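You operate a simulated robot arm through the tools that you are given. There is no shell and no other tool. Be economical: measure what you need, move in short steps, check, and stop when the job is done.

You are at the controls of a simulated robot arm. One attempt, no reset.

## Task
Fetch the jar that says "nuts" from the fold table top and stand it on top of the orange sanding block. Then take the carton labelled "bulbs" from the two-sided table top and leave it on the blue mat top. Then pull the small cabinet drawer open. The order counts. Set down upright: jar.

Only the result counts: the job must be done as asked and must still hold three seconds after the hand-in. Knocking over, shifting, dropping, spilling or breaking anything else fails it. Flat cloth is picked up by pressing the open fingertips on it (5 to 10 N) and closing them slowly along it; thin cloth reads only 2 to 8 mm in the jaws.

## Robot
A 7-joint arm with a two-finger parallel gripper on a trunk, on a base that drives. Base frame: it is fixed to the floor where the robot stands at the start and does not move with it; the origin is under the middle of the robot, x ahead of it, y to its left, z up; the surface under the hand at the start is at about z = 0.85. Lengths are in m, angles in degrees, forces in N, time in s.
Its first joint turns from -166.0 to 166.0 degrees. Places, roughly: blue mat top [-1.8, 0.7, 0.8]; small blue carton, small white carton [-1.25, 0.75, 0.75]; small cabinet drawer [-5.3, -1.3, 0.9]. Payload 3.43 kg.
The tool frame sits at the grasp point between the pads (the TCP): z along the fingers, y along the line on which they close. The tips reach 0.03 m beyond it. The gripper opens to 0.094 m. The fingers are 0.028 m wide and 0.01 m thick; the gripper's body (0.05 by 0.096 m) begins 0.055 m behind the TCP.
Orientation is that of the tool frame in the base frame, as a unit quaternion [x, y, z, w]. With the fingers straight down and closing along the base's y, the tool's x points along the base's -x, its y along +y and its z along -z.

## Interface
- The arm moves only by the tool servo_tool. Its argument "series" is text: rows parted by semicolons, each of 7 numbers parted by spaces: the shift along the tool's x, y, z in m, then the turn, a rotation vector about the tool's x, y, z in degrees, then the gripper command, from -1 (shut) to 1 (fully open), values between in proportion. In form: x y z ax ay az grip; .... A call has 1 to 8 rows; each row is the pose to reach, as a shift and turn from the pose commanded when the call began, along the tool's axes at that moment. Each row takes 0.2 s and may step no farther than 0.05 m and 8.6 degrees from the row before; otherwise, or with a gripper value out of range, the whole call is refused. Where a pose cannot be reached the arm comes as near as it can. A force on the tool above 40 N (or 10 N above the force at the start of the call, whichever is more), or a blocked arm, ends the call early, and 0.2 s more pass. Each finger travels about 0.045 m/s and halts on what it meets, pressing with about 44 N; the grip force reading is that of the motor and also rises with nothing between the fingers. The clock runs only during rows and for 0.2 s after the last one: add rows that repeat a pose to give the fingers time. It gives the time, the measured TCP pose, the force on the tool (base axes), the opening and the grip force at its end, in the units of the frame above (readings bear some noise), with the torque about the TCP (base axes, N m) and any sound that the robot's microphone picked up.
- Cameras (640 x 400 px; columns grow to the right, rows downward): "scene" is now at [0.4707, 0.1385, 1.1737]; the picture's right is [-0.86, -0.51, 0.00], its down [-0.24, 0.41, -0.88] and it looks along [0.45, -0.75, -0.48] (base axes); focal length 214 px, centre (320, 200). "wrist" rides on the gripper at [0.076, 0.014, -0.103] in the tool frame; the picture's right is [-0.18, 0.98, 0.00], its down [-0.75, -0.14, -0.64] and it looks along [-0.63, -0.12, 0.77] (tool axes); focal length 243 px, centre (320, 200). There is no depth. A picture from a camera that has moved, and an enlarged one, comes with that camera's place and axes in the base frame and with its lens. The place of the scene camera against the robot may be out by one fixed shift of up to 0.012 m in any direction.
- get_image(camera): a new picture of that camera. No time passes.
- move_column(by): slides the trunk up (or, below 0, down) by that many m; the arm and the scene camera ride with it, the base frame stays. It gives what a move gives, with no picture.
- steer(legs): drives the robot by 1 to 6 legs, each [ahead, left, turn to the left] in m, m and degrees, along the robot's own axes; the way and the turn of a leg run together, so that a leg with both is an arc; at most 1.5 m and 180 degrees a leg. The arm and the cameras ride along, it lands a little off, and it stops where it bumps. It gives what a move gives.
- turn_head(pan, tilt): turns the head with the scene camera to pan (to the left, within 103 degrees either way) and tilt (down, from -29 to 69), counted from straight ahead of the robot. It gives what a move gives.
- enlarge(camera, box): a new picture of the part [left, top, right, bottom] of that camera's present view, enlarged. No time passes.
- job_done(): hands the job in; it is judged then, once.

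Go step by step. Nothing tells you exact positions but the pictures and the camera data: compare them with the known pose of the tool, close in by small moves and look again before you grip or let go. The budget is 165 turns and 112 pictures, counting those below and the enlarged ones. Unless the task says otherwise, let go and move clear before handing in, and close with one line.

The tools are called after ">>>" by a JSON object that holds its "name" and its "arguments". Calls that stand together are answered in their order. servo_tool: Moves the arm, as the interface text tells. Its arguments: {"type":"object","properties":{"series":{"type":"string"}},"required":["series"]} The other tools are called the same way: move_column (by) slides the trunk up or down; steer (legs) drives the base; turn_head (pan, tilt) turns the head that bears the scene camera; get_image (camera) takes a picture; enlarge (camera, box) takes an enlarged picture of a part of a camera's view; job_done () hands the job in.

At the start:

```text
t: 0.0
ee_pos: [0.6716, -0.1823, 1.131]
ee_rot: [0.0, 1.0, 0.0, 0.001]
contact_force: [-0.6, 0.2, -0.6]
moment: [0.0, -0.01, 0.0]
finger_gap: 0.0936
finger_force: 0.1
trunk travel left (down, up): [-0.25, 0.24]
robot x, y, heading: [0.0017, -0.0015, 0.2]
head pan, tilt: [-59.4, 28.8]
```

scene: 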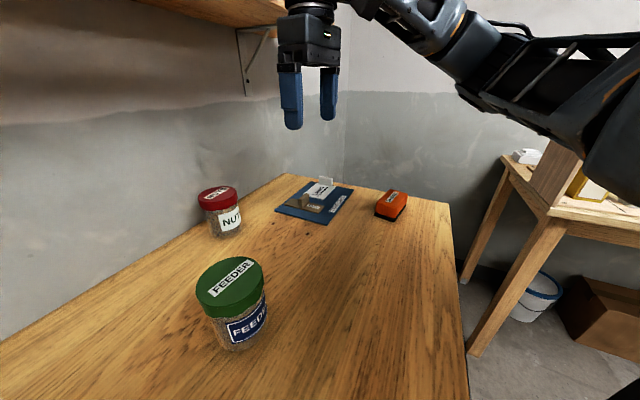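
wrist: 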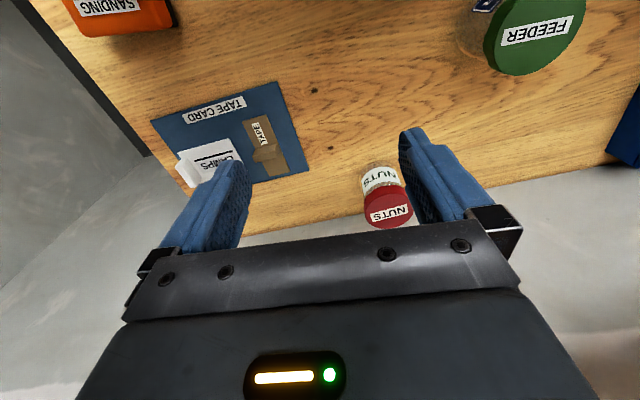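

The red-lidded "nuts" jar is near (0.87, -0.10) and the orange block is near (0.57, -0.45). I'll look closer at both before moving.

>>> {"name": "enlarge", "arguments": {"camera": "wrist", "box": [300, 130, 460, 230]}}

>>> {"name": "enlarge", "arguments": {"camera": "scene", "box": [180, 150, 420, 300]}}

```text
4.00 times, centred on (380, 180) of wrist
camera zoom: at [0.5952, -0.169, 1.2334], right [0.18, 0.98, 0.0], down [0.75, -0.14, 0.64], along [0.63, -0.12, -0.77], focal length 970 px, centre (80, 280)
```

zoom: 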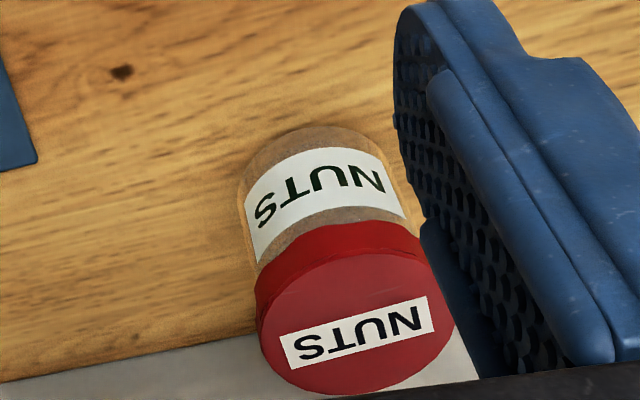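

```text
2.67 times, centred on (300, 225) of scene
camera zoom: at [0.4707, 0.1385, 1.1737], right [-0.86, -0.51, 0.0], down [-0.24, 0.41, -0.88], along [0.45, -0.75, -0.48], focal length 572 px, centre (373, 133)
```

zoom: 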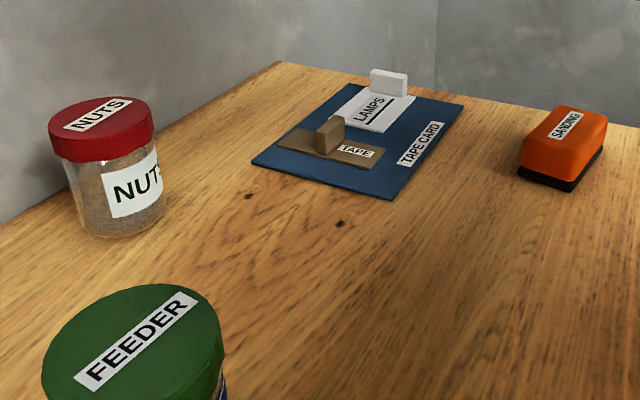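

The jar lid is about 0.074 wide, with its centre near (0.872, -0.108) and its top near z 0.945. I'll move above it and check again.

>>> {"name": "servo_tool", "arguments": {"series": "-0.035 0.0125 0.012 0 0 0 1; -0.07 0.025 0.024 0 0 0 1; -0.105 0.0375 0.036 0 0 0 1; -0.14 0.05 0.048 0 0 0 1; -0.17 0.0625 0.06 0 0 0 1; -0.2 0.075 0.075 0 0 0 1; -0.2 0.075 0.075 0 0 0 1"}}

>>> {"name": "get_image", "arguments": {"camera": "wrist"}}

>>> {"name": "get_image", "arguments": {"camera": "scene"}}

```text
t: 1.1
ee_pos: [0.7502, -0.1854, 1.1004]
ee_rot: [-0.084, 0.994, -0.041, 0.056]
contact_force: [0.0, 0.2, 0.6]
moment: [-0.01, -0.01, -0.01]
finger_gap: 0.0941
finger_force: 0.1
trunk travel left (down, up): [-0.25, 0.24]
robot x, y, heading: [-0.0133, -0.0536, -4.0]
head pan, tilt: [-59.4, 28.8]
stopped in row 5: the arm was blocked; the commanded pose is now the measured one
```

```text
107 pictures are left
camera wrist: at [0.6619, -0.1774, 1.1926], right [0.02, 1.0, -0.07], down [0.69, 0.04, 0.73], along [0.73, -0.06, -0.68], focal length 243 px, centre (320, 200)
```

wrist: 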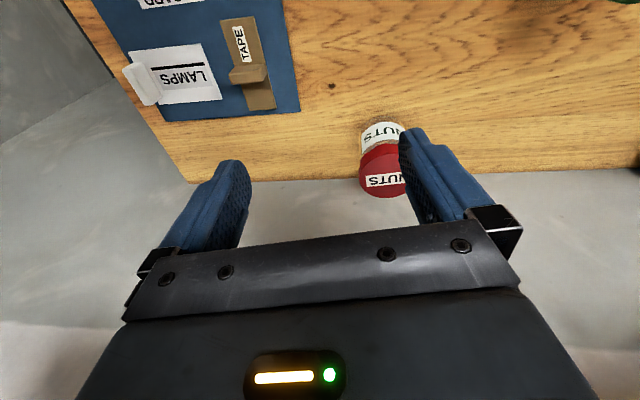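

```text
106 pictures are left
camera scene: at [0.4541, 0.0511, 1.1796], right [-0.89, -0.45, -0.01], down [-0.21, 0.43, -0.88], along [0.4, -0.78, -0.48], focal length 214 px, centre (320, 200)
```

scene: 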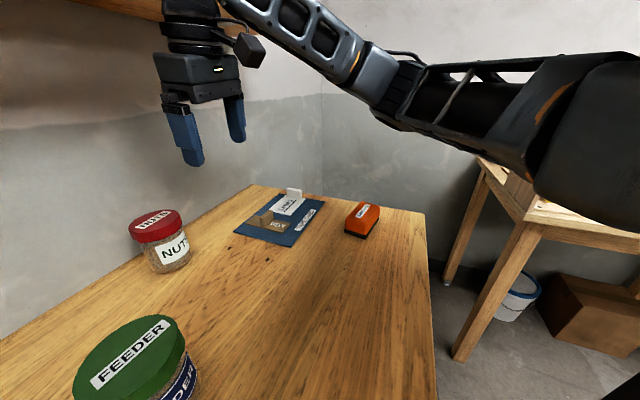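

The arm bumped something, probably the shelf above, and the base shifted slightly. I'll back away and look at the shelf with the head.

>>> {"name": "servo_tool", "arguments": {"series": "0.03 0 0.02 0 0 0 1; 0.07 0 0.04 0 0 0 1; 0.11 0 0.05 0 0 0 1; 0.11 0 0.05 0 0 0 1"}}

>>> {"name": "turn_head", "arguments": {"pan": -40, "tilt": -5}}

>>> {"name": "get_image", "arguments": {"camera": "scene"}}

```text
t: 2.1
ee_pos: [0.6646, -0.2002, 1.0271]
ee_rot: [-0.076, 0.996, -0.036, 0.042]
contact_force: [-0.4, -0.5, 0.4]
moment: [-0.03, 0.0, 0.01]
finger_gap: 0.0941
finger_force: 0.0
trunk travel left (down, up): [-0.25, 0.24]
robot x, y, heading: [-0.0086, -0.0498, -3.6]
head pan, tilt: [-59.4, 28.8]
```

```text
t: 3.1
ee_pos: [0.6633, -0.1998, 1.0277]
ee_rot: [-0.076, 0.996, -0.037, 0.041]
contact_force: [0.0, 0.2, 0.0]
moment: [0.02, 0.0, 0.0]
finger_gap: 0.0944
finger_force: 0.1
trunk travel left (down, up): [-0.25, 0.24]
robot x, y, heading: [-0.0145, -0.05, -3.6]
head pan, tilt: [-40.0, -5.0]
```

```text
105 pictures are left
camera scene: at [0.4913, 0.0789, 1.2278], right [-0.69, -0.72, 0.0], down [0.06, -0.06, -1.0], along [0.72, -0.69, 0.09], focal length 214 px, centre (320, 200)
```

scene: 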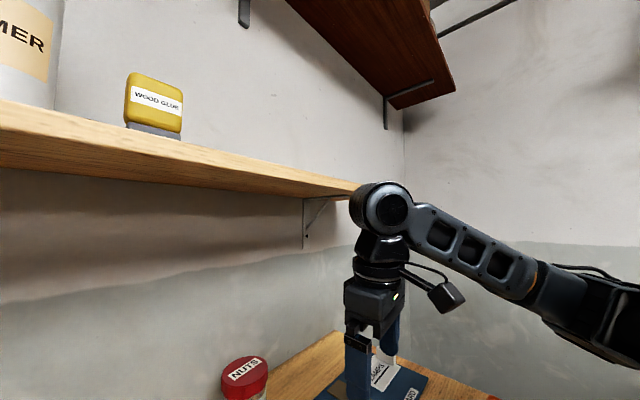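

The shelf overhangs the jar with its underside near z 1.28, so I'll tilt the tool 30° forward to keep the wrist back and low.

>>> {"name": "servo_tool", "arguments": {"series": "0 0 0 -0.45 -6.3 2.4 1; 0 0 0 -0.9 -12.6 4.75 1; 0 0 0 -1.35 -18.9 7.1 1; 0 0 0 -1.8 -25.2 9.5 1; 0 0 0 -1.8 -25.2 9.5 1"}}

>>> {"name": "turn_head", "arguments": {"pan": -35, "tilt": 15}}

>>> {"name": "get_image", "arguments": {"camera": "scene"}}

>>> {"name": "get_image", "arguments": {"camera": "wrist"}}

```text
t: 4.3
ee_pos: [0.6639, -0.1989, 1.0281]
ee_rot: [0.0, 0.966, 0.0, 0.26]
contact_force: [1.0, -1.5, -0.2]
moment: [-0.02, -0.02, -0.04]
finger_gap: 0.094
finger_force: 0.1
trunk travel left (down, up): [-0.25, 0.24]
robot x, y, heading: [-0.0091, -0.0477, -3.9]
head pan, tilt: [-40.0, -5.0]
```

```text
t: 5.1
ee_pos: [0.6647, -0.1991, 1.0285]
ee_rot: [-0.001, 0.966, 0.0, 0.26]
contact_force: [0.0, 0.0, -0.2]
moment: [-0.03, -0.01, -0.01]
finger_gap: 0.0939
finger_force: 0.1
trunk travel left (down, up): [-0.25, 0.24]
robot x, y, heading: [-0.0125, -0.0479, -3.9]
head pan, tilt: [-35.0, 15.0]
```

```text
104 pictures are left
camera scene: at [0.501, 0.081, 1.1961], right [-0.63, -0.78, 0.0], down [-0.2, 0.16, -0.97], along [0.75, -0.61, -0.26], focal length 214 px, centre (320, 200)
```

scene: 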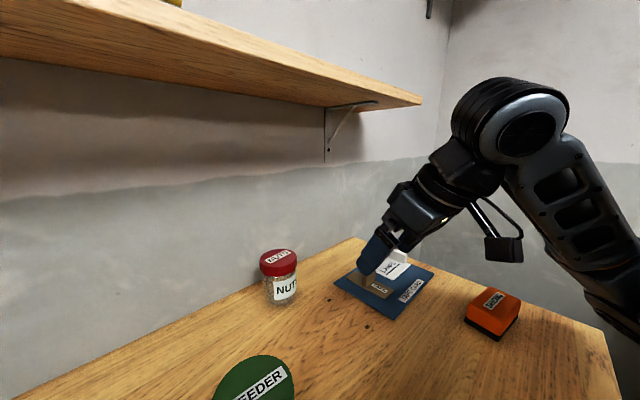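

```text
103 pictures are left
camera wrist: at [0.5475, -0.1856, 1.079], right [0.16, 0.98, 0.09], down [0.33, -0.14, 0.93], along [0.93, -0.12, -0.35], focal length 243 px, centre (320, 200)
```

wrist: 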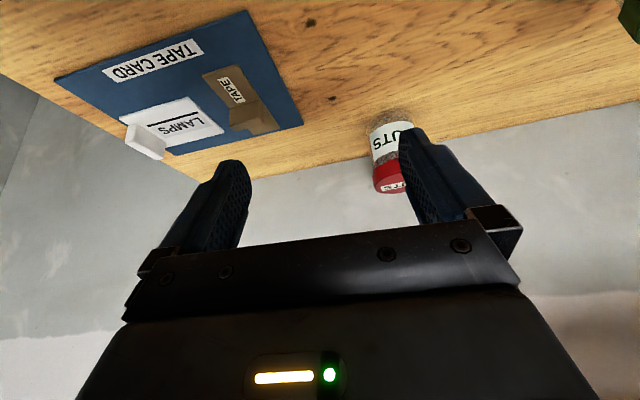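

The tool is now tilted and the wrist sits well below the shelf. I'll align laterally just short of the jar.

>>> {"name": "servo_tool", "arguments": {"series": "-0.029 0.022 0.017 0 0 0 1; -0.058 0.044 0.034 0 0 0 1; -0.087 0.066 0.05 0 0 0 1; -0.117 0.089 0.0675 0 0 0 1; -0.117 0.089 0.0675 0 0 0 1"}}

>>> {"name": "get_image", "arguments": {"camera": "wrist"}}

>>> {"name": "get_image", "arguments": {"camera": "scene"}}

```text
t: 6.3
ee_pos: [0.8, -0.1101, 1.03]
ee_rot: [-0.001, 0.966, 0.001, 0.259]
contact_force: [-0.3, 0.7, -0.5]
moment: [-0.03, -0.01, 0.0]
finger_gap: 0.0943
finger_force: 0.0
trunk travel left (down, up): [-0.25, 0.24]
robot x, y, heading: [-0.005, -0.0501, -3.6]
head pan, tilt: [-35.0, 15.0]
```

```text
102 pictures are left
camera wrist: at [0.6828, -0.0963, 1.0802], right [0.16, 0.98, 0.09], down [0.33, -0.14, 0.93], along [0.93, -0.12, -0.35], focal length 243 px, centre (320, 200)
```

wrist: 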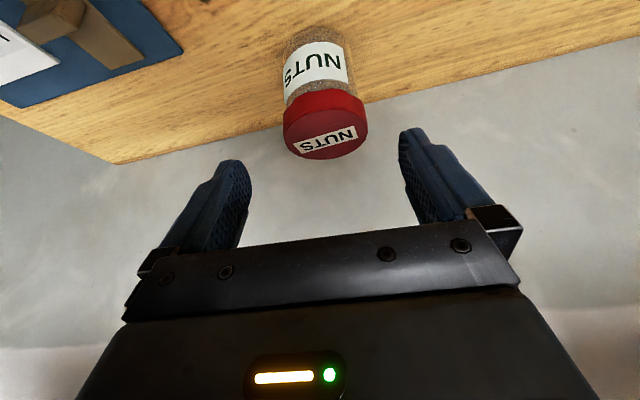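

```text
101 pictures are left
camera scene: at [0.501, 0.0811, 1.196], right [-0.63, -0.78, 0.0], down [-0.2, 0.16, -0.97], along [0.75, -0.61, -0.26], focal length 214 px, centre (320, 200)
```

scene: 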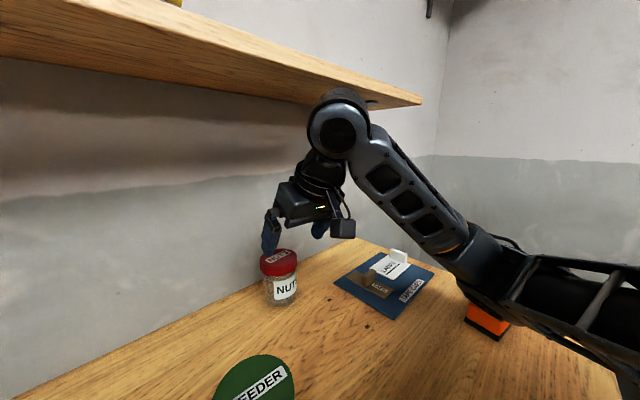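

The jar centre is about (0.875, -0.110) and y is aligned. I'm descending along the tool axis around the lid.

>>> {"name": "servo_tool", "arguments": {"series": "-0.015 0 0.02 0 0 0 1; -0.015 0 0.05 0 0 0 1; -0.015 0 0.08 0 0 0 1; -0.015 0 0.105 0 0 0 1; -0.015 0 0.124 0 0 0 1; -0.015 0 0.124 0 0 0 1"}}

>>> {"name": "get_image", "arguments": {"camera": "wrist"}}

>>> {"name": "get_image", "arguments": {"camera": "scene"}}

```text
t: 7.9
ee_pos: [0.885, -0.151, 1.0027]
ee_rot: [-0.003, 0.95, -0.046, 0.309]
contact_force: [-0.3, 0.6, 1.1]
moment: [-0.02, 0.0, 0.0]
finger_gap: 0.0938
finger_force: 0.0
trunk travel left (down, up): [-0.25, 0.24]
robot x, y, heading: [-0.0103, -0.0619, -4.8]
head pan, tilt: [-35.0, 15.0]
stopped in row 6: the arm was blocked; the commanded pose is now the measured one
```

```text
100 pictures are left
camera wrist: at [0.7633, -0.1315, 1.0381], right [0.17, 0.99, 0.02], down [0.23, -0.06, 0.97], along [0.96, -0.16, -0.23], focal length 243 px, centre (320, 200)
```

wrist: 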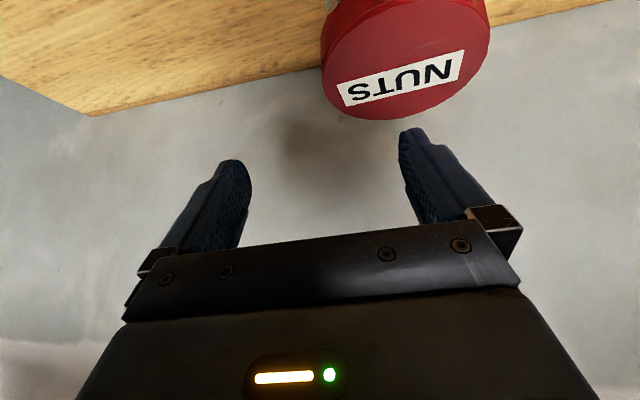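

```text
99 pictures are left
camera scene: at [0.495, 0.0635, 1.2017], right [-0.64, -0.77, 0.0], down [-0.19, 0.16, -0.97], along [0.74, -0.62, -0.25], focal length 214 px, centre (320, 200)
```

scene: 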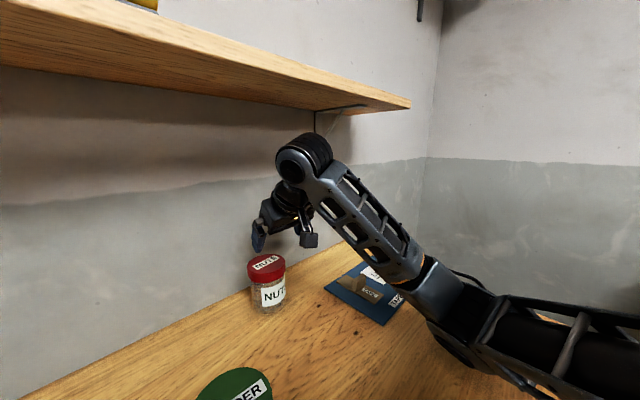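

Blocked again, but the wrist is clear of the shelf. I'll look at the elbow to find what it touches.

>>> {"name": "turn_head", "arguments": {"pan": -60, "tilt": 40}}

>>> {"name": "get_image", "arguments": {"camera": "scene"}}

```text
t: 8.8
ee_pos: [0.8842, -0.1519, 1.001]
ee_rot: [-0.004, 0.95, -0.046, 0.309]
contact_force: [-0.5, 0.2, -0.3]
moment: [0.02, -0.01, 0.0]
finger_gap: 0.0939
finger_force: 0.1
trunk travel left (down, up): [-0.25, 0.24]
robot x, y, heading: [-0.0051, -0.0595, -4.8]
head pan, tilt: [-60.0, 40.0]
```

```text
98 pictures are left
camera scene: at [0.4604, 0.0459, 1.1627], right [-0.9, -0.43, 0.0], down [-0.27, 0.58, -0.77], along [0.33, -0.7, -0.64], focal length 214 px, centre (320, 200)
```

scene: 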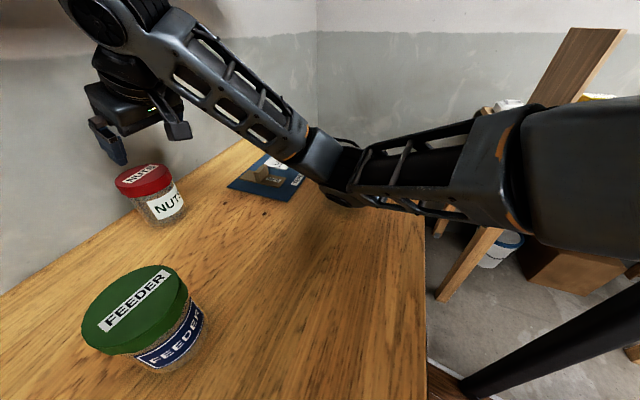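

The elbow hangs out to the right and low, right where the sanding block is. I'll retrace the motion and check the block.

>>> {"name": "servo_tool", "arguments": {"series": "0.017 0.012 -0.025 0 0 0 1; 0.034 0.024 -0.05 0 0 0 1; 0.0515 0.036 -0.075 0 0 0 1; 0.0515 0.036 -0.075 0 0 0 1"}}

>>> {"name": "get_image", "arguments": {"camera": "scene"}}

```text
t: 9.8
ee_pos: [0.8043, -0.1109, 1.0116]
ee_rot: [-0.002, 0.953, -0.04, 0.302]
contact_force: [0.3, -0.1, 0.7]
moment: [0.01, -0.02, 0.03]
finger_gap: 0.0937
finger_force: 0.2
trunk travel left (down, up): [-0.25, 0.24]
robot x, y, heading: [-0.0089, -0.0622, -4.9]
head pan, tilt: [-60.0, 40.0]
```

```text
97 pictures are left
camera scene: at [0.4677, 0.0424, 1.1555], right [-0.9, -0.43, 0.0], down [-0.27, 0.58, -0.77], along [0.33, -0.69, -0.64], focal length 214 px, centre (320, 200)
```

scene: 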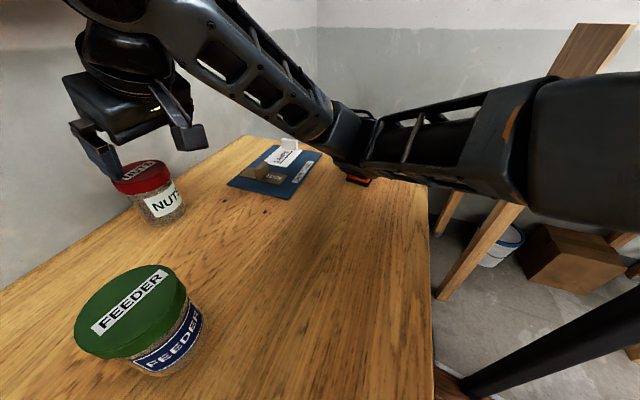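

>>> {"name": "servo_tool", "arguments": {"series": "0.03 0 -0.02 0 0 0 1; 0.06 0 -0.04 0 0 0 1; 0.0815 0 -0.0575 0 0 0 1; 0.0815 0 -0.0575 0 0 0 1"}}

>>> {"name": "move_column", "arguments": {"by": 0.15}}

>>> {"name": "get_image", "arguments": {"camera": "scene"}}

```text
t: 10.8
ee_pos: [0.7045, -0.1086, 1.014]
ee_rot: [-0.003, 0.953, -0.04, 0.301]
contact_force: [-0.3, 0.2, 0.1]
moment: [0.02, 0.01, 0.01]
finger_gap: 0.0938
finger_force: 0.1
trunk travel left (down, up): [-0.25, 0.24]
robot x, y, heading: [-0.0107, -0.0618, -4.9]
head pan, tilt: [-60.0, 40.0]
```

```text
t: 12.6
ee_pos: [0.7051, -0.1102, 1.1648]
ee_rot: [-0.002, 0.952, -0.041, 0.303]
contact_force: [0.8, -0.2, 0.4]
moment: [-0.01, 0.0, 0.0]
finger_gap: 0.0939
finger_force: 0.0
trunk travel left (down, up): [-0.4, 0.09]
robot x, y, heading: [-0.0083, -0.0608, -4.7]
head pan, tilt: [-60.0, 40.0]
```

```text
96 pictures are left
camera scene: at [0.4671, 0.0425, 1.3064], right [-0.9, -0.43, 0.0], down [-0.27, 0.58, -0.77], along [0.33, -0.69, -0.64], focal length 214 px, centre (320, 200)
```

scene: 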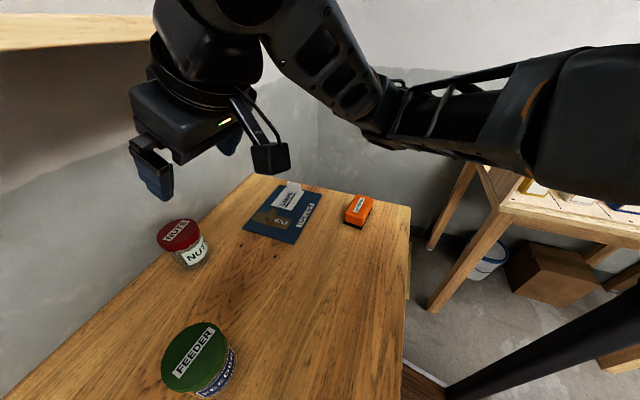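

The block appears unmoved near (0.56, -0.41). I'll raise the trunk fully to lift the elbow, then descend back to the approach pose.

>>> {"name": "move_column", "arguments": {"by": 0.085}}

>>> {"name": "servo_tool", "arguments": {"series": "0.0085 0.0033 0.039 -0.75 0.9 0.24 1; 0.017 0.0066 0.078 -1.5 1.8 0.5 1; 0.0255 0.01 0.117 -2.2 2.6 0.7 1; 0.034 0.0133 0.157 -3 3.5 1 1; 0.0425 0.0166 0.197 -3.7 4.4 1.2 1; 0.051 0.02 0.232 -4.5 5.3 1.43 1; 0.051 0.02 0.232 -4.5 5.3 1.43 1"}}

>>> {"name": "get_image", "arguments": {"camera": "scene"}}

>>> {"name": "get_image", "arguments": {"camera": "wrist"}}

```text
t: 13.8
ee_pos: [0.7047, -0.1095, 1.2487]
ee_rot: [-0.003, 0.953, -0.04, 0.302]
contact_force: [0.0, 0.1, 0.6]
moment: [-0.02, 0.0, 0.01]
finger_gap: 0.094
finger_force: 0.2
trunk travel left (down, up): [-0.485, 0.005]
robot x, y, heading: [-0.0094, -0.0611, -4.7]
head pan, tilt: [-60.0, 40.0]
```

```text
t: 15.4
ee_pos: [0.7964, -0.1076, 1.0293]
ee_rot: [-0.001, 0.966, 0.0, 0.258]
contact_force: [0.0, -0.7, -0.3]
moment: [0.03, 0.02, 0.0]
finger_gap: 0.0941
finger_force: 0.0
trunk travel left (down, up): [-0.485, 0.005]
robot x, y, heading: [-0.0071, -0.0613, -4.8]
head pan, tilt: [-60.0, 40.0]
```

```text
95 pictures are left
camera scene: at [0.4671, 0.0426, 1.3915], right [-0.9, -0.43, 0.0], down [-0.27, 0.58, -0.77], along [0.33, -0.69, -0.64], focal length 214 px, centre (320, 200)
```

scene: 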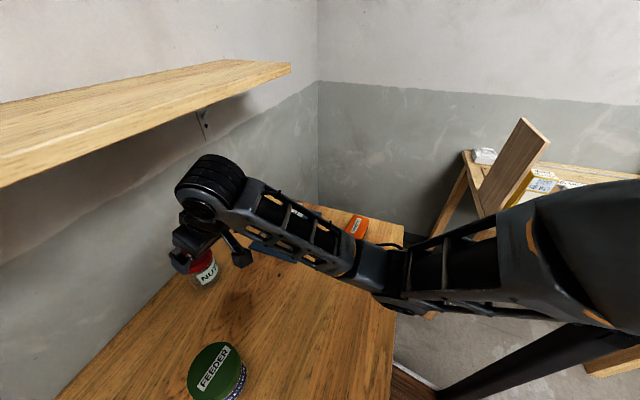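

```text
94 pictures are left
camera wrist: at [0.68, -0.095, 1.0803], right [0.16, 0.98, 0.09], down [0.33, -0.14, 0.93], along [0.93, -0.12, -0.35], focal length 243 px, centre (320, 200)
```

wrist: 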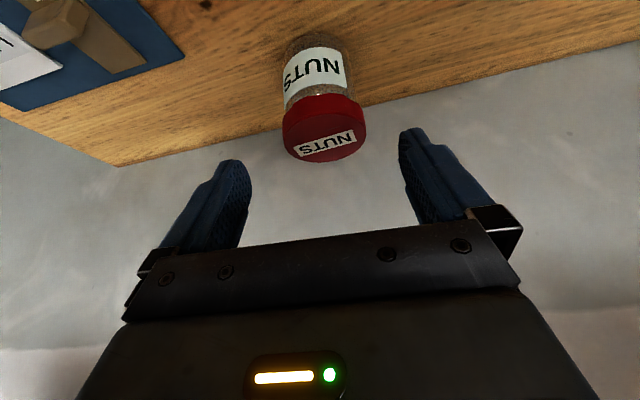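

The elbow is well above the table now. I'm descending in stages towards the jar.

>>> {"name": "servo_tool", "arguments": {"series": "-0.0185 -0.002 0.02 0 0 0 1; -0.0185 -0.0025 0.04 0 0 0 1; -0.0185 -0.0025 0.06 0 0 0 1; -0.0185 -0.0025 0.07 0 0 0 1; -0.0185 -0.0025 0.07 0 0 0 1"}}

>>> {"name": "get_image", "arguments": {"camera": "scene"}}

>>> {"name": "get_image", "arguments": {"camera": "wrist"}}

```text
t: 16.6
ee_pos: [0.8471, -0.1122, 0.9771]
ee_rot: [-0.001, 0.966, 0.001, 0.257]
contact_force: [-0.3, 0.7, -0.3]
moment: [-0.04, 0.01, -0.02]
finger_gap: 0.0941
finger_force: 0.1
trunk travel left (down, up): [-0.485, 0.005]
robot x, y, heading: [-0.0116, -0.0601, -4.9]
head pan, tilt: [-60.0, 40.0]
```

```text
93 pictures are left
camera scene: at [0.4671, 0.0425, 1.3914], right [-0.9, -0.43, 0.0], down [-0.27, 0.58, -0.77], along [0.33, -0.69, -0.64], focal length 214 px, centre (320, 200)
```

scene: 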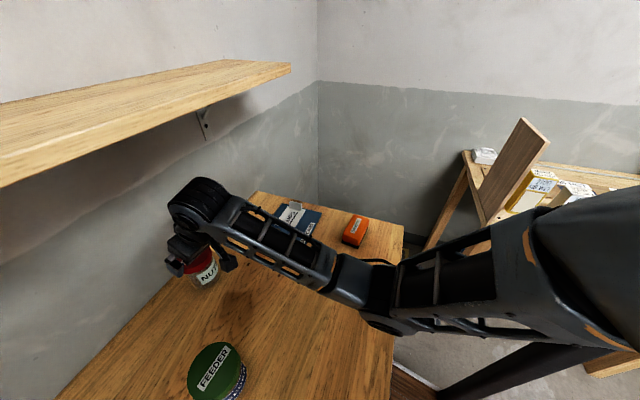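

```text
92 pictures are left
camera wrist: at [0.7305, -0.0978, 1.0287], right [0.16, 0.98, 0.09], down [0.33, -0.14, 0.93], along [0.93, -0.12, -0.35], focal length 243 px, centre (320, 200)
```

wrist: 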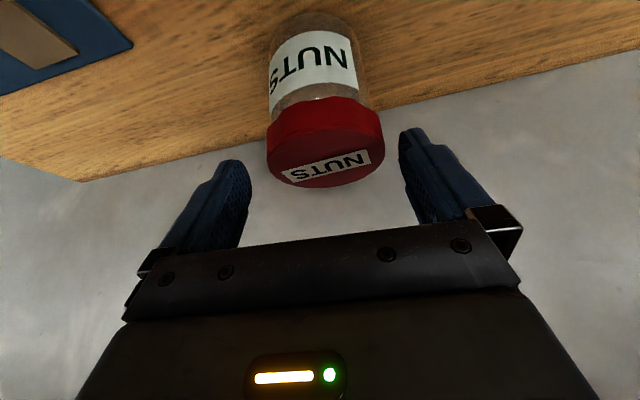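

>>> {"name": "servo_tool", "arguments": {"series": "0.001 0.001 0.015 0 0 0 1; 0.002 0.001 0.03 0 0 0 1; 0.002 0.001 0.045 0 0 0 1; 0.002 0.001 0.059 0 0 0 1; 0.002 0.001 0.059 0 0 0 1"}}

>>> {"name": "get_image", "arguments": {"camera": "wrist"}}

```text
t: 17.8
ee_pos: [0.8763, -0.1119, 0.9252]
ee_rot: [-0.001, 0.966, 0.001, 0.257]
contact_force: [0.1, 0.0, 0.3]
moment: [0.0, 0.0, 0.0]
finger_gap: 0.0938
finger_force: 0.0
trunk travel left (down, up): [-0.485, 0.005]
robot x, y, heading: [-0.0107, -0.0653, -4.9]
head pan, tilt: [-60.0, 40.0]
```

```text
91 pictures are left
camera wrist: at [0.7589, -0.0967, 0.9765], right [0.16, 0.98, 0.09], down [0.33, -0.14, 0.93], along [0.93, -0.12, -0.35], focal length 243 px, centre (320, 200)
```

wrist: 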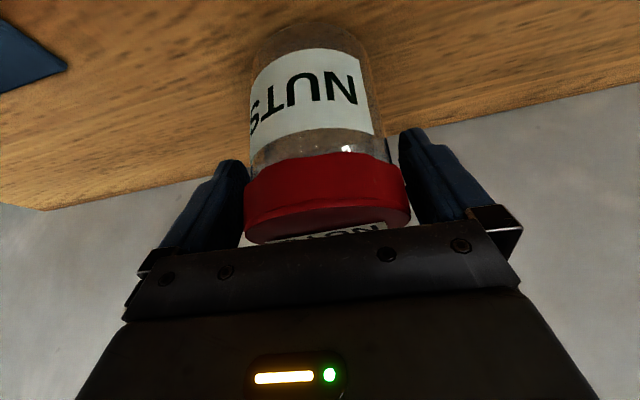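

The lid is between the fingers, so I'm closing.

>>> {"name": "servo_tool", "arguments": {"series": "0 0 0 0 0 0 0.6; 0 0 0 0 0 0 0.3; 0 0 0 0 0 0 -1; 0 0 0 0 0 0 -1; 0 0 0 0 0 0 -1"}}

>>> {"name": "get_image", "arguments": {"camera": "wrist"}}

```text
t: 19.0
ee_pos: [0.8753, -0.11, 0.9263]
ee_rot: [-0.001, 0.966, 0.001, 0.258]
contact_force: [0.3, 1.3, 1.5]
moment: [0.02, -0.04, 0.03]
finger_gap: 0.0802
finger_force: 43.6
trunk travel left (down, up): [-0.485, 0.005]
robot x, y, heading: [-0.0105, -0.0602, -4.6]
head pan, tilt: [-60.0, 40.0]
```

```text
90 pictures are left
camera wrist: at [0.7589, -0.0966, 0.9767], right [0.16, 0.98, 0.09], down [0.33, -0.14, 0.93], along [0.93, -0.12, -0.35], focal length 243 px, centre (320, 200)
```

wrist: 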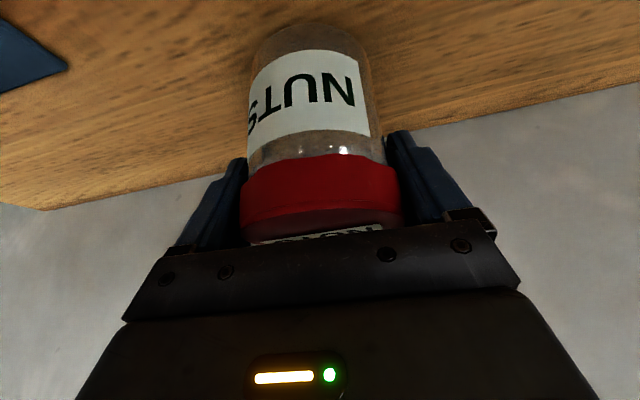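

Gripped at 0.080. I'm lifting back along the tool axis.

>>> {"name": "servo_tool", "arguments": {"series": "0 0 -0.015 0 0 0 -1; 0 0 -0.04 0 0 0 -1; 0 0 -0.07 0 0 0 -1; 0 0 -0.1 0 0 0 -1; 0 0 -0.12 0 0 0 -1; 0 0 -0.12 0 0 0 -1"}}

>>> {"name": "servo_tool", "arguments": {"series": "0.03 0 -0.02 0 0 0 -1; 0.06 0 -0.04 0 0 0 -1; 0.09 0 -0.06 0 0 0 -1; 0.11 0 -0.075 0 0 0 -1; 0.11 0 -0.075 0 0 0 -1"}}

>>> {"name": "get_image", "arguments": {"camera": "scene"}}

>>> {"name": "get_image", "arguments": {"camera": "wrist"}}

```text
t: 20.4
ee_pos: [0.8152, -0.1105, 1.0303]
ee_rot: [-0.001, 0.966, 0.001, 0.257]
contact_force: [0.0, -0.6, -1.9]
moment: [-0.02, 0.04, 0.03]
finger_gap: 0.0757
finger_force: 43.9
trunk travel left (down, up): [-0.485, 0.005]
robot x, y, heading: [-0.0069, -0.0592, -4.9]
head pan, tilt: [-60.0, 40.0]
```

```text
t: 21.6
ee_pos: [0.6817, -0.1102, 1.0397]
ee_rot: [-0.001, 0.966, 0.001, 0.258]
contact_force: [0.0, -0.5, -1.8]
moment: [0.02, 0.02, -0.01]
finger_gap: 0.0755
finger_force: 43.5
trunk travel left (down, up): [-0.485, 0.005]
robot x, y, heading: [-0.0114, -0.0634, -4.8]
head pan, tilt: [-60.0, 40.0]
```

```text
89 pictures are left
camera scene: at [0.4672, 0.0425, 1.3915], right [-0.9, -0.43, 0.0], down [-0.27, 0.58, -0.77], along [0.33, -0.69, -0.64], focal length 214 px, centre (320, 200)
```

scene: 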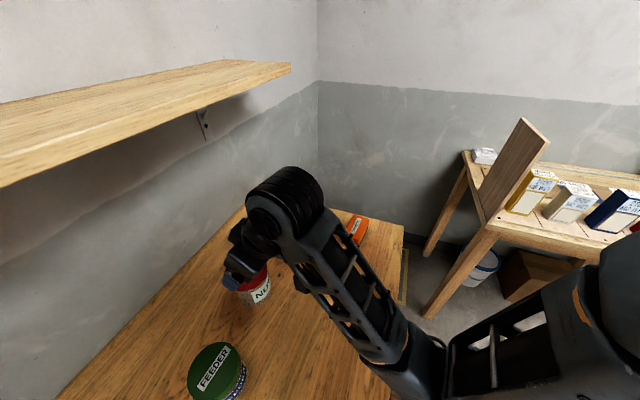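

```text
88 pictures are left
camera wrist: at [0.5652, -0.0972, 1.0917], right [0.16, 0.98, 0.09], down [0.33, -0.14, 0.93], along [0.93, -0.12, -0.35], focal length 243 px, centre (320, 200)
```

wrist: 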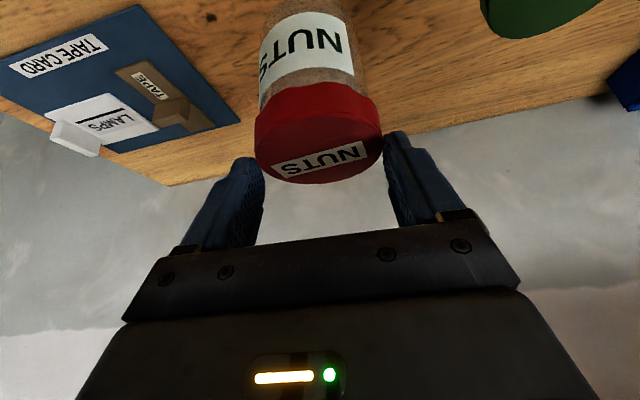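

The jar seems to have slid outward in the grip. I'll look closely before doing anything else.

>>> {"name": "enlarge", "arguments": {"camera": "scene", "box": [200, 220, 320, 320]}}

>>> {"name": "enlarge", "arguments": {"camera": "wrist", "box": [160, 0, 480, 220]}}

```text
4.00 times, centred on (260, 270) of scene
camera zoom: at [0.4672, 0.0425, 1.3915], right [-0.9, -0.43, 0.0], down [-0.27, 0.58, -0.77], along [0.33, -0.69, -0.64], focal length 858 px, centre (560, -80)
```

zoom: 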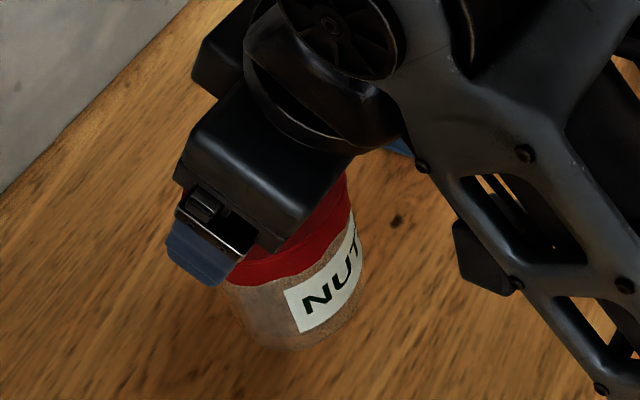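

```text
1.82 times, centred on (320, 110) of wrist
camera zoom: at [0.5652, -0.0972, 1.0917], right [0.16, 0.98, 0.09], down [0.33, -0.14, 0.93], along [0.93, -0.12, -0.35], focal length 441 px, centre (320, 364)
```

zoom: 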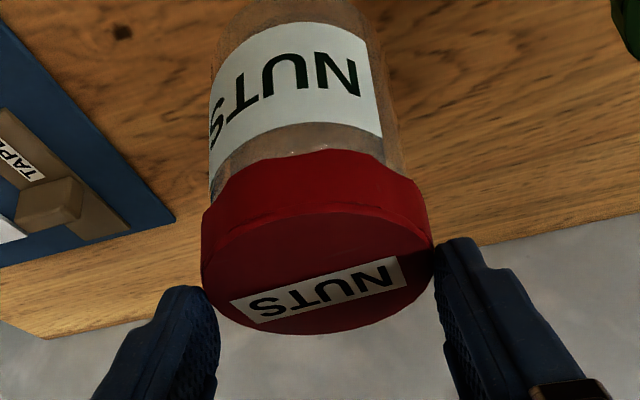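

The jar is hanging near the fingertips but upright. I'll set it down gently on a clear patch of the table and re-grip it deeper, with the tool straight down.

>>> {"name": "servo_tool", "arguments": {"series": "0.01 -0.012 -0.006 0 0 0 -1; 0.02 -0.025 -0.012 0 0 0 -1; 0.03 -0.037 -0.018 0 0 0 -1; 0.043 -0.05 -0.025 0 0 0 -1; 0.048 -0.05 -0.016 0 0 0 -1; 0.053 -0.05 -0.008 0 0 0 -1; 0.058 -0.05 0.001 0 0 0 -1; 0.058 -0.05 0.001 0 0 0 -1"}}

>>> {"name": "get_image", "arguments": {"camera": "wrist"}}

>>> {"name": "get_image", "arguments": {"camera": "scene"}}

```text
t: 23.4
ee_pos: [0.6326, -0.161, 1.0102]
ee_rot: [0.0, 0.966, 0.0, 0.257]
contact_force: [0.0, -0.2, -1.5]
moment: [0.02, 0.03, 0.01]
finger_gap: 0.0756
finger_force: 43.7
out of reach, approached as far as the arm can: row 4
trunk travel left (down, up): [-0.485, 0.005]
robot x, y, heading: [-0.0098, -0.061, -4.8]
head pan, tilt: [-60.0, 40.0]
```

```text
85 pictures are left
camera wrist: at [0.5163, -0.1479, 1.0618], right [0.16, 0.98, 0.09], down [0.33, -0.14, 0.93], along [0.93, -0.12, -0.35], focal length 243 px, centre (320, 200)
```

wrist: 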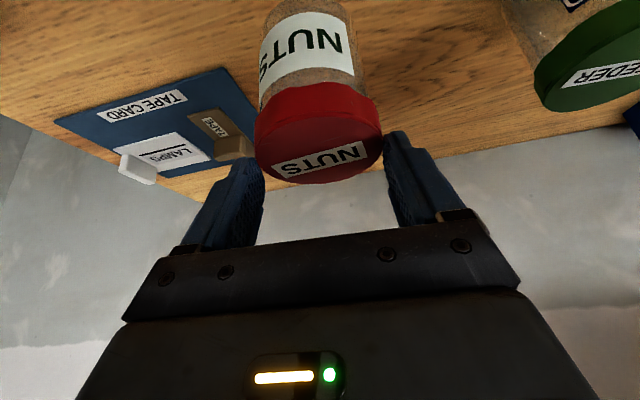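

```text
84 pictures are left
camera scene: at [0.4671, 0.0425, 1.3914], right [-0.9, -0.43, 0.0], down [-0.27, 0.58, -0.77], along [0.33, -0.69, -0.64], focal length 214 px, centre (320, 200)
```

scene: 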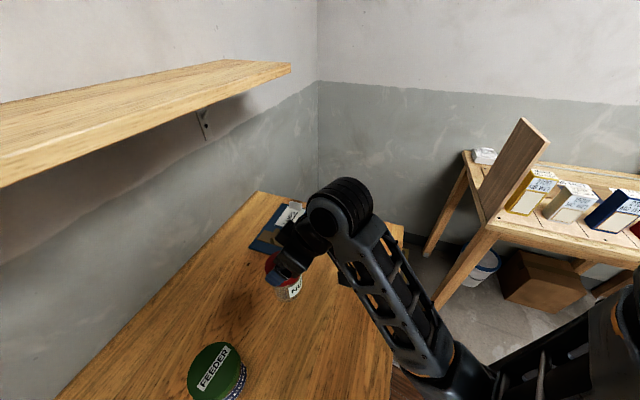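

The grip is steady, so I'll carry it directly to the block. I'll drive back slightly to give the arm room first, then lift and yaw toward the block.

>>> {"name": "steer", "arguments": {"legs": [[-0.13, 0, 0]]}}

>>> {"name": "turn_head", "arguments": {"pan": -45, "tilt": 40}}

>>> {"name": "get_image", "arguments": {"camera": "scene"}}

```text
t: 24.6
ee_pos: [0.5025, -0.1513, 1.0101]
ee_rot: [0.0, 0.966, 0.0, 0.258]
contact_force: [0.6, 0.0, -1.9]
moment: [0.0, 0.04, 0.01]
finger_gap: 0.0756
finger_force: 44.1
trunk travel left (down, up): [-0.485, 0.005]
robot x, y, heading: [-0.142, -0.0488, -4.5]
head pan, tilt: [-60.0, 40.0]
```

```text
t: 25.4
ee_pos: [0.5017, -0.1523, 1.0114]
ee_rot: [-0.001, 0.966, 0.001, 0.257]
contact_force: [0.5, 0.1, -2.5]
moment: [0.04, 0.02, -0.01]
finger_gap: 0.0755
finger_force: 43.8
trunk travel left (down, up): [-0.485, 0.005]
robot x, y, heading: [-0.1426, -0.0525, -4.7]
head pan, tilt: [-45.0, 40.0]
```

```text
83 pictures are left
camera scene: at [0.3555, 0.0649, 1.3914], right [-0.76, -0.64, 0.0], down [-0.41, 0.49, -0.77], along [0.49, -0.59, -0.64], focal length 214 px, centre (320, 200)
```

scene: 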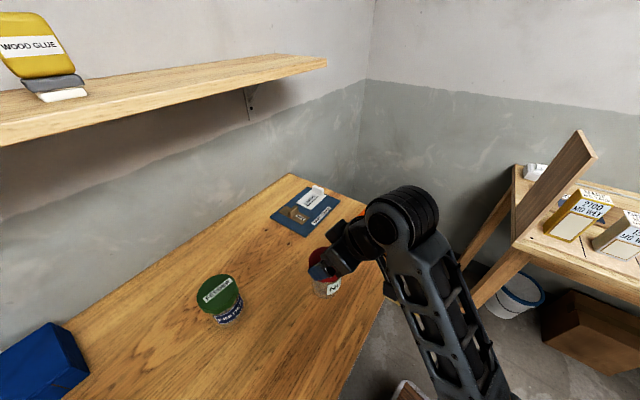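

>>> {"name": "servo_tool", "arguments": {"series": "-0.0175 0 -0.03 0 0 0 -1; -0.035 0 -0.061 0 0 0 -1; -0.035 -0.02 -0.061 3.4 0 5.85 -1; -0.035 -0.04 -0.061 6.75 0 11.7 -1; -0.035 -0.06 -0.061 10.1 0 17.5 -1; -0.035 -0.08 -0.061 13.5 0 23.4 -1; -0.035 -0.1 -0.061 13.5 0 23.4 -1; -0.035 -0.1 -0.061 13.5 0 23.4 -1"}}

>>> {"name": "get_image", "arguments": {"camera": "wrist"}}

>>> {"name": "get_image", "arguments": {"camera": "scene"}}

```text
t: 27.2
ee_pos: [0.5028, -0.2531, 1.0807]
ee_rot: [0.226, 0.939, -0.06, 0.25]
contact_force: [-0.3, 0.2, -0.8]
moment: [0.02, 0.02, -0.02]
finger_gap: 0.0753
finger_force: 44.0
out of reach, approached as far as the arm can: row 1, 2, 3, 4, 5
trunk travel left (down, up): [-0.485, 0.005]
robot x, y, heading: [-0.1431, -0.055, -4.8]
head pan, tilt: [-45.0, 40.0]
```

```text
82 pictures are left
camera wrist: at [0.4052, -0.1878, 1.1318], right [0.59, 0.8, 0.09], down [0.23, -0.28, 0.93], along [0.77, -0.53, -0.35], focal length 243 px, centre (320, 200)
```

wrist: 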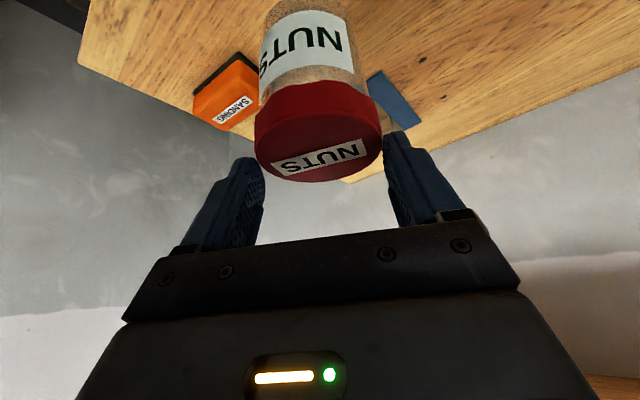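

```text
81 pictures are left
camera scene: at [0.3555, 0.0641, 1.3915], right [-0.76, -0.64, 0.0], down [-0.41, 0.49, -0.77], along [0.49, -0.59, -0.64], focal length 214 px, centre (320, 200)
```

scene: 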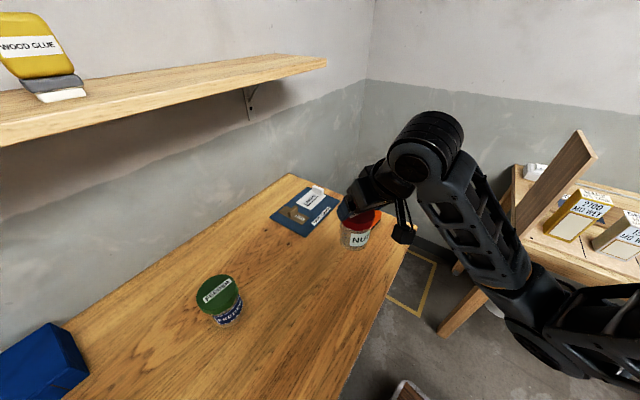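

>>> {"name": "enlarge", "arguments": {"camera": "wrist", "box": [160, 20, 320, 150]}}

```text
3.08 times, centred on (240, 85) of wrist
camera zoom: at [0.4052, -0.1878, 1.1318], right [0.59, 0.8, 0.09], down [0.23, -0.28, 0.93], along [0.77, -0.53, -0.35], focal length 746 px, centre (566, 554)
```

zoom: 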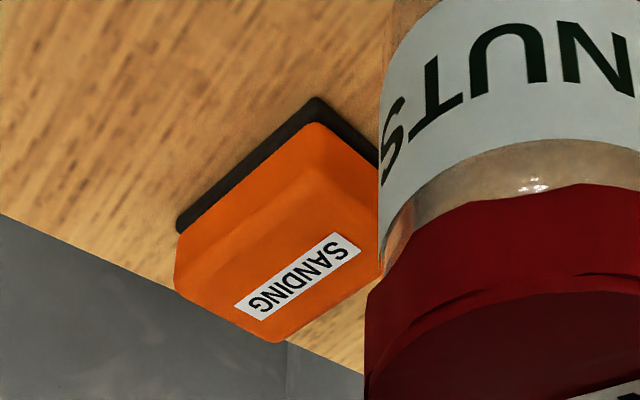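

The block top centre is about (0.562, -0.425), with its top near z 0.887. I'm moving the jar above it, keeping the height.

>>> {"name": "servo_tool", "arguments": {"series": "-0.015 -0.018 0.0085 0 0 0 -1; -0.034 -0.042 0.0195 0 0 0 -1; -0.053 -0.066 0.0305 0 0 0 -1; -0.072 -0.09 0.0415 0 0 0 -1; -0.09 -0.112 0.0515 0 0 0 -1; -0.1024 -0.126 0.0587 0 0 0 -1; -0.1024 -0.126 0.0587 0 0 0 -1"}}

>>> {"name": "get_image", "arguments": {"camera": "wrist"}}

>>> {"name": "get_image", "arguments": {"camera": "scene"}}

```text
t: 28.8
ee_pos: [0.5512, -0.4174, 1.0813]
ee_rot: [0.224, 0.94, -0.059, 0.25]
contact_force: [-0.5, -0.8, -1.8]
moment: [0.04, 0.04, 0.01]
finger_gap: 0.0754
finger_force: 44.0
trunk travel left (down, up): [-0.485, 0.005]
robot x, y, heading: [-0.1416, -0.0502, -4.8]
head pan, tilt: [-45.0, 40.0]
```

```text
79 pictures are left
camera wrist: at [0.4533, -0.3515, 1.1322], right [0.59, 0.8, 0.09], down [0.23, -0.28, 0.93], along [0.77, -0.53, -0.35], focal length 243 px, centre (320, 200)
```

wrist: 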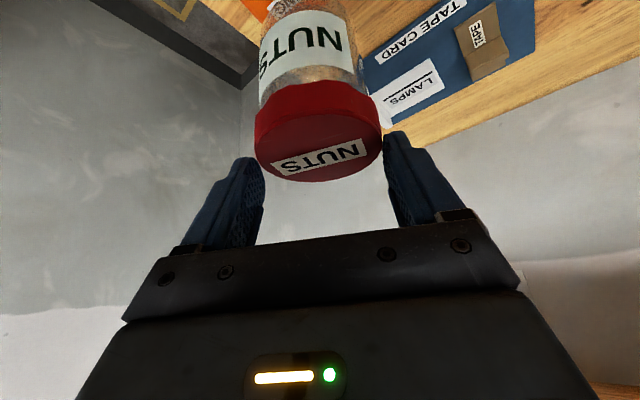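

```text
78 pictures are left
camera scene: at [0.3555, 0.0648, 1.3915], right [-0.76, -0.65, 0.0], down [-0.41, 0.49, -0.77], along [0.49, -0.59, -0.64], focal length 214 px, centre (320, 200)
```

scene: 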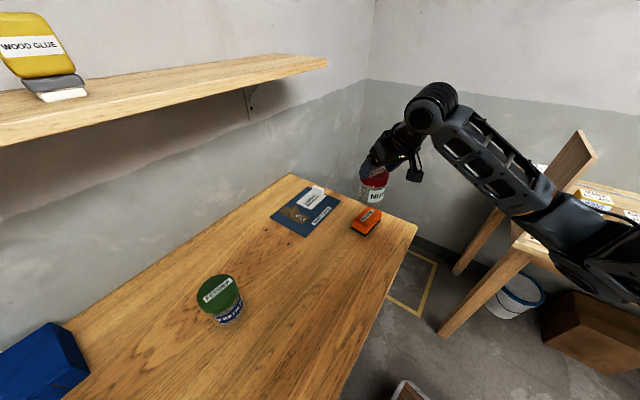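

>>> {"name": "enlarge", "arguments": {"camera": "scene", "box": [330, 150, 430, 250]}}

>>> {"name": "enlarge", "arguments": {"camera": "wrist", "box": [220, 0, 400, 112]}}

```text
4.00 times, centred on (380, 200) of scene
camera zoom: at [0.3555, 0.0648, 1.3915], right [-0.76, -0.65, 0.0], down [-0.41, 0.49, -0.77], along [0.49, -0.59, -0.64], focal length 858 px, centre (80, 200)
```

zoom: 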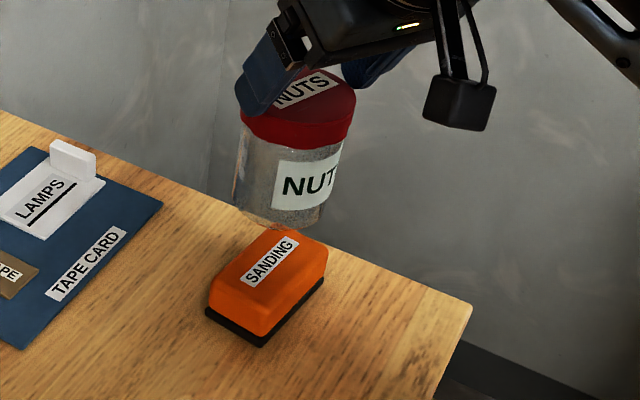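

```text
3.56 times, centred on (310, 56) of wrist
camera zoom: at [0.4533, -0.3515, 1.1322], right [0.59, 0.8, 0.09], down [0.23, -0.28, 0.93], along [0.77, -0.53, -0.35], focal length 863 px, centre (356, 712)
```

zoom: 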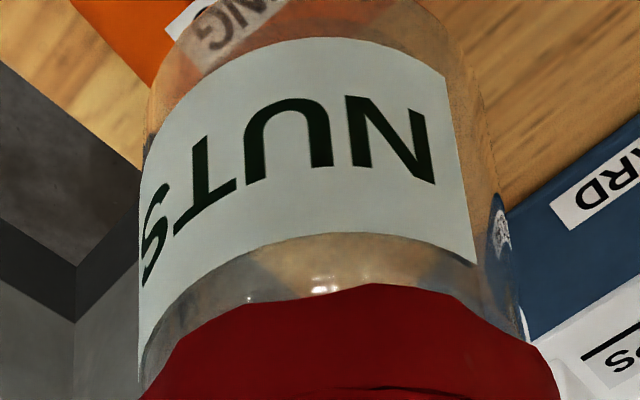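

The jar and block align in the scene view. I'm lowering most of the way.

>>> {"name": "servo_tool", "arguments": {"series": "0.0075 0 0.013 0 0 0 -1; 0.015 0 0.026 0 0 0 -1; 0.0224 0 0.039 0 0 0 -1; 0.0249 0.0 0.0433 0 0 0 -1; 0.0249 0.0 0.0433 0 0 0 -1"}}

>>> {"name": "enlarge", "arguments": {"camera": "scene", "box": [330, 150, 430, 250]}}

```text
t: 30.0
ee_pos: [0.5509, -0.4168, 1.03]
ee_rot: [0.225, 0.94, -0.061, 0.249]
contact_force: [0.3, -0.2, -1.4]
moment: [0.01, 0.01, 0.01]
finger_gap: 0.0752
finger_force: 44.2
trunk travel left (down, up): [-0.485, 0.005]
robot x, y, heading: [-0.1384, -0.0506, -4.8]
head pan, tilt: [-45.0, 40.0]
```

```text
4.00 times, centred on (380, 200) of scene
camera zoom: at [0.3555, 0.0649, 1.3914], right [-0.76, -0.65, 0.0], down [-0.41, 0.49, -0.77], along [0.49, -0.59, -0.64], focal length 858 px, centre (80, 200)
```

zoom: 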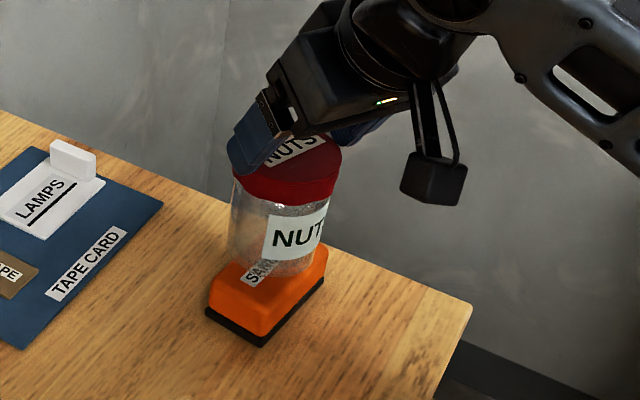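

Nearly touching, so I'm going down in small steps and watching force.

>>> {"name": "servo_tool", "arguments": {"series": "0.001 0 0.00175 0 0 0 -1; 0.002 0 0.0035 0 0 0 -1; 0.003 0 0.0052 0 0 0 -1; 0.004 0 0.007 0 0 0 -1"}}

>>> {"name": "enlarge", "arguments": {"camera": "scene", "box": [330, 150, 430, 250]}}

```text
t: 31.0
ee_pos: [0.5511, -0.4174, 1.0228]
ee_rot: [0.224, 0.94, -0.06, 0.25]
contact_force: [-0.5, 0.0, -2.0]
moment: [0.02, 0.0, 0.0]
finger_gap: 0.0754
finger_force: 44.2
trunk travel left (down, up): [-0.485, 0.005]
robot x, y, heading: [-0.1401, -0.0495, -4.8]
head pan, tilt: [-45.0, 40.0]
```

```text
4.00 times, centred on (380, 200) of scene
camera zoom: at [0.3555, 0.0649, 1.3915], right [-0.76, -0.65, 0.0], down [-0.41, 0.49, -0.77], along [0.49, -0.59, -0.64], focal length 858 px, centre (80, 200)
```

zoom: 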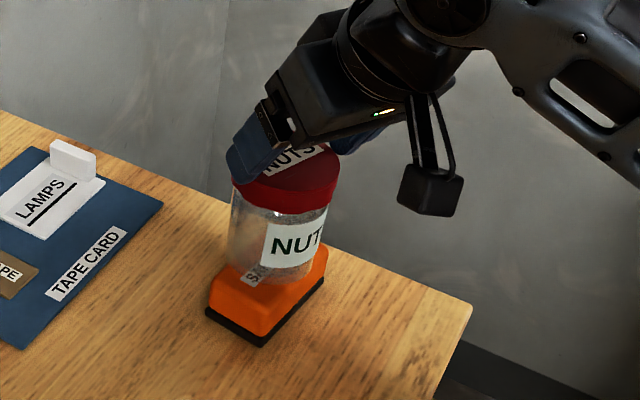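

>>> {"name": "servo_tool", "arguments": {"series": "0.001 0 0.00175 0 0 0 -1; 0.002 0 0.0035 0 0 0 -1; 0.003 0 0.0052 0 0 0 -1"}}

>>> {"name": "servo_tool", "arguments": {"series": "0.0005 0 0.0009 0 0 0 -1; 0.001 0 0.00175 0 0 0 -1; 0.0015 0 0.0026 0 0 0 -1"}}

```text
t: 31.8
ee_pos: [0.551, -0.4171, 1.02]
ee_rot: [0.225, 0.939, -0.061, 0.254]
contact_force: [-2.9, 5.5, 35.7]
moment: [-0.04, 0.34, 0.04]
finger_gap: 0.075
finger_force: 43.8
trunk travel left (down, up): [-0.485, 0.005]
robot x, y, heading: [-0.137, -0.0494, -4.8]
head pan, tilt: [-45.0, 40.0]
```

```text
t: 32.2
ee_pos: [0.5502, -0.4181, 1.021]
ee_rot: [0.224, 0.938, -0.061, 0.256]
contact_force: [-6.2, 4.3, 22.7]
moment: [0.07, 0.9, -0.05]
finger_gap: 0.0753
finger_force: 43.8
trunk travel left (down, up): [-0.485, 0.005]
robot x, y, heading: [-0.1416, -0.0502, -4.7]
head pan, tilt: [-45.0, 40.0]
stopped in row 2: the force on the tool passed its limit at 48 N (the readings are from after the stop); the commanded pose is now the measured one
```

Contact is made at z≈1.020. I'll ease the load and look before releasing.

>>> {"name": "servo_tool", "arguments": {"series": "-0.0008 0 -0.0013 0 0 0 -1; -0.0008 0 -0.0013 0 0 0 -1"}}

>>> {"name": "enlarge", "arguments": {"camera": "scene", "box": [330, 150, 430, 250]}}

>>> {"name": "get_image", "arguments": {"camera": "wrist"}}

```text
t: 32.8
ee_pos: [0.5502, -0.417, 1.0205]
ee_rot: [0.224, 0.939, -0.06, 0.255]
contact_force: [1.2, 0.6, 17.8]
moment: [-0.39, -0.09, -0.01]
finger_gap: 0.0754
finger_force: 44.0
trunk travel left (down, up): [-0.485, 0.005]
robot x, y, heading: [-0.1423, -0.0525, -4.5]
head pan, tilt: [-45.0, 40.0]
```

```text
4.00 times, centred on (380, 200) of scene
camera zoom: at [0.3551, 0.0652, 1.3915], right [-0.76, -0.65, 0.0], down [-0.41, 0.49, -0.77], along [0.49, -0.59, -0.64], focal length 858 px, centre (80, 200)
```

zoom: 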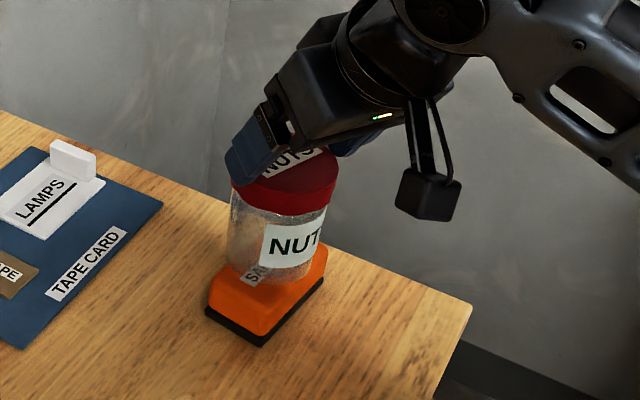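

```text
72 pictures are left
camera wrist: at [0.4532, -0.3518, 1.0705], right [0.59, 0.8, 0.09], down [0.23, -0.27, 0.93], along [0.78, -0.53, -0.34], focal length 243 px, centre (320, 200)
```

wrist: 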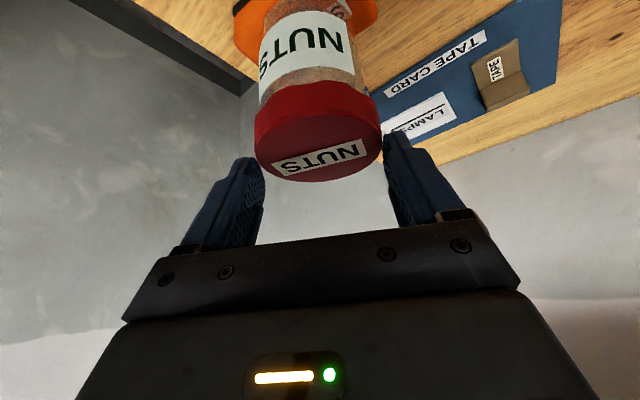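

>>> {"name": "servo_tool", "arguments": {"series": "-0.0005 0 -0.0009 0 0 0 -1; -0.0008 0 -0.0013 0 0 0 -1"}}

```text
t: 33.4
ee_pos: [0.5505, -0.4171, 1.0188]
ee_rot: [0.226, 0.939, -0.06, 0.252]
contact_force: [1.9, -0.7, 5.8]
moment: [-0.3, -0.21, 0.01]
finger_gap: 0.0755
finger_force: 43.4
trunk travel left (down, up): [-0.485, 0.005]
robot x, y, heading: [-0.1407, -0.0504, -4.6]
head pan, tilt: [-45.0, 40.0]
```

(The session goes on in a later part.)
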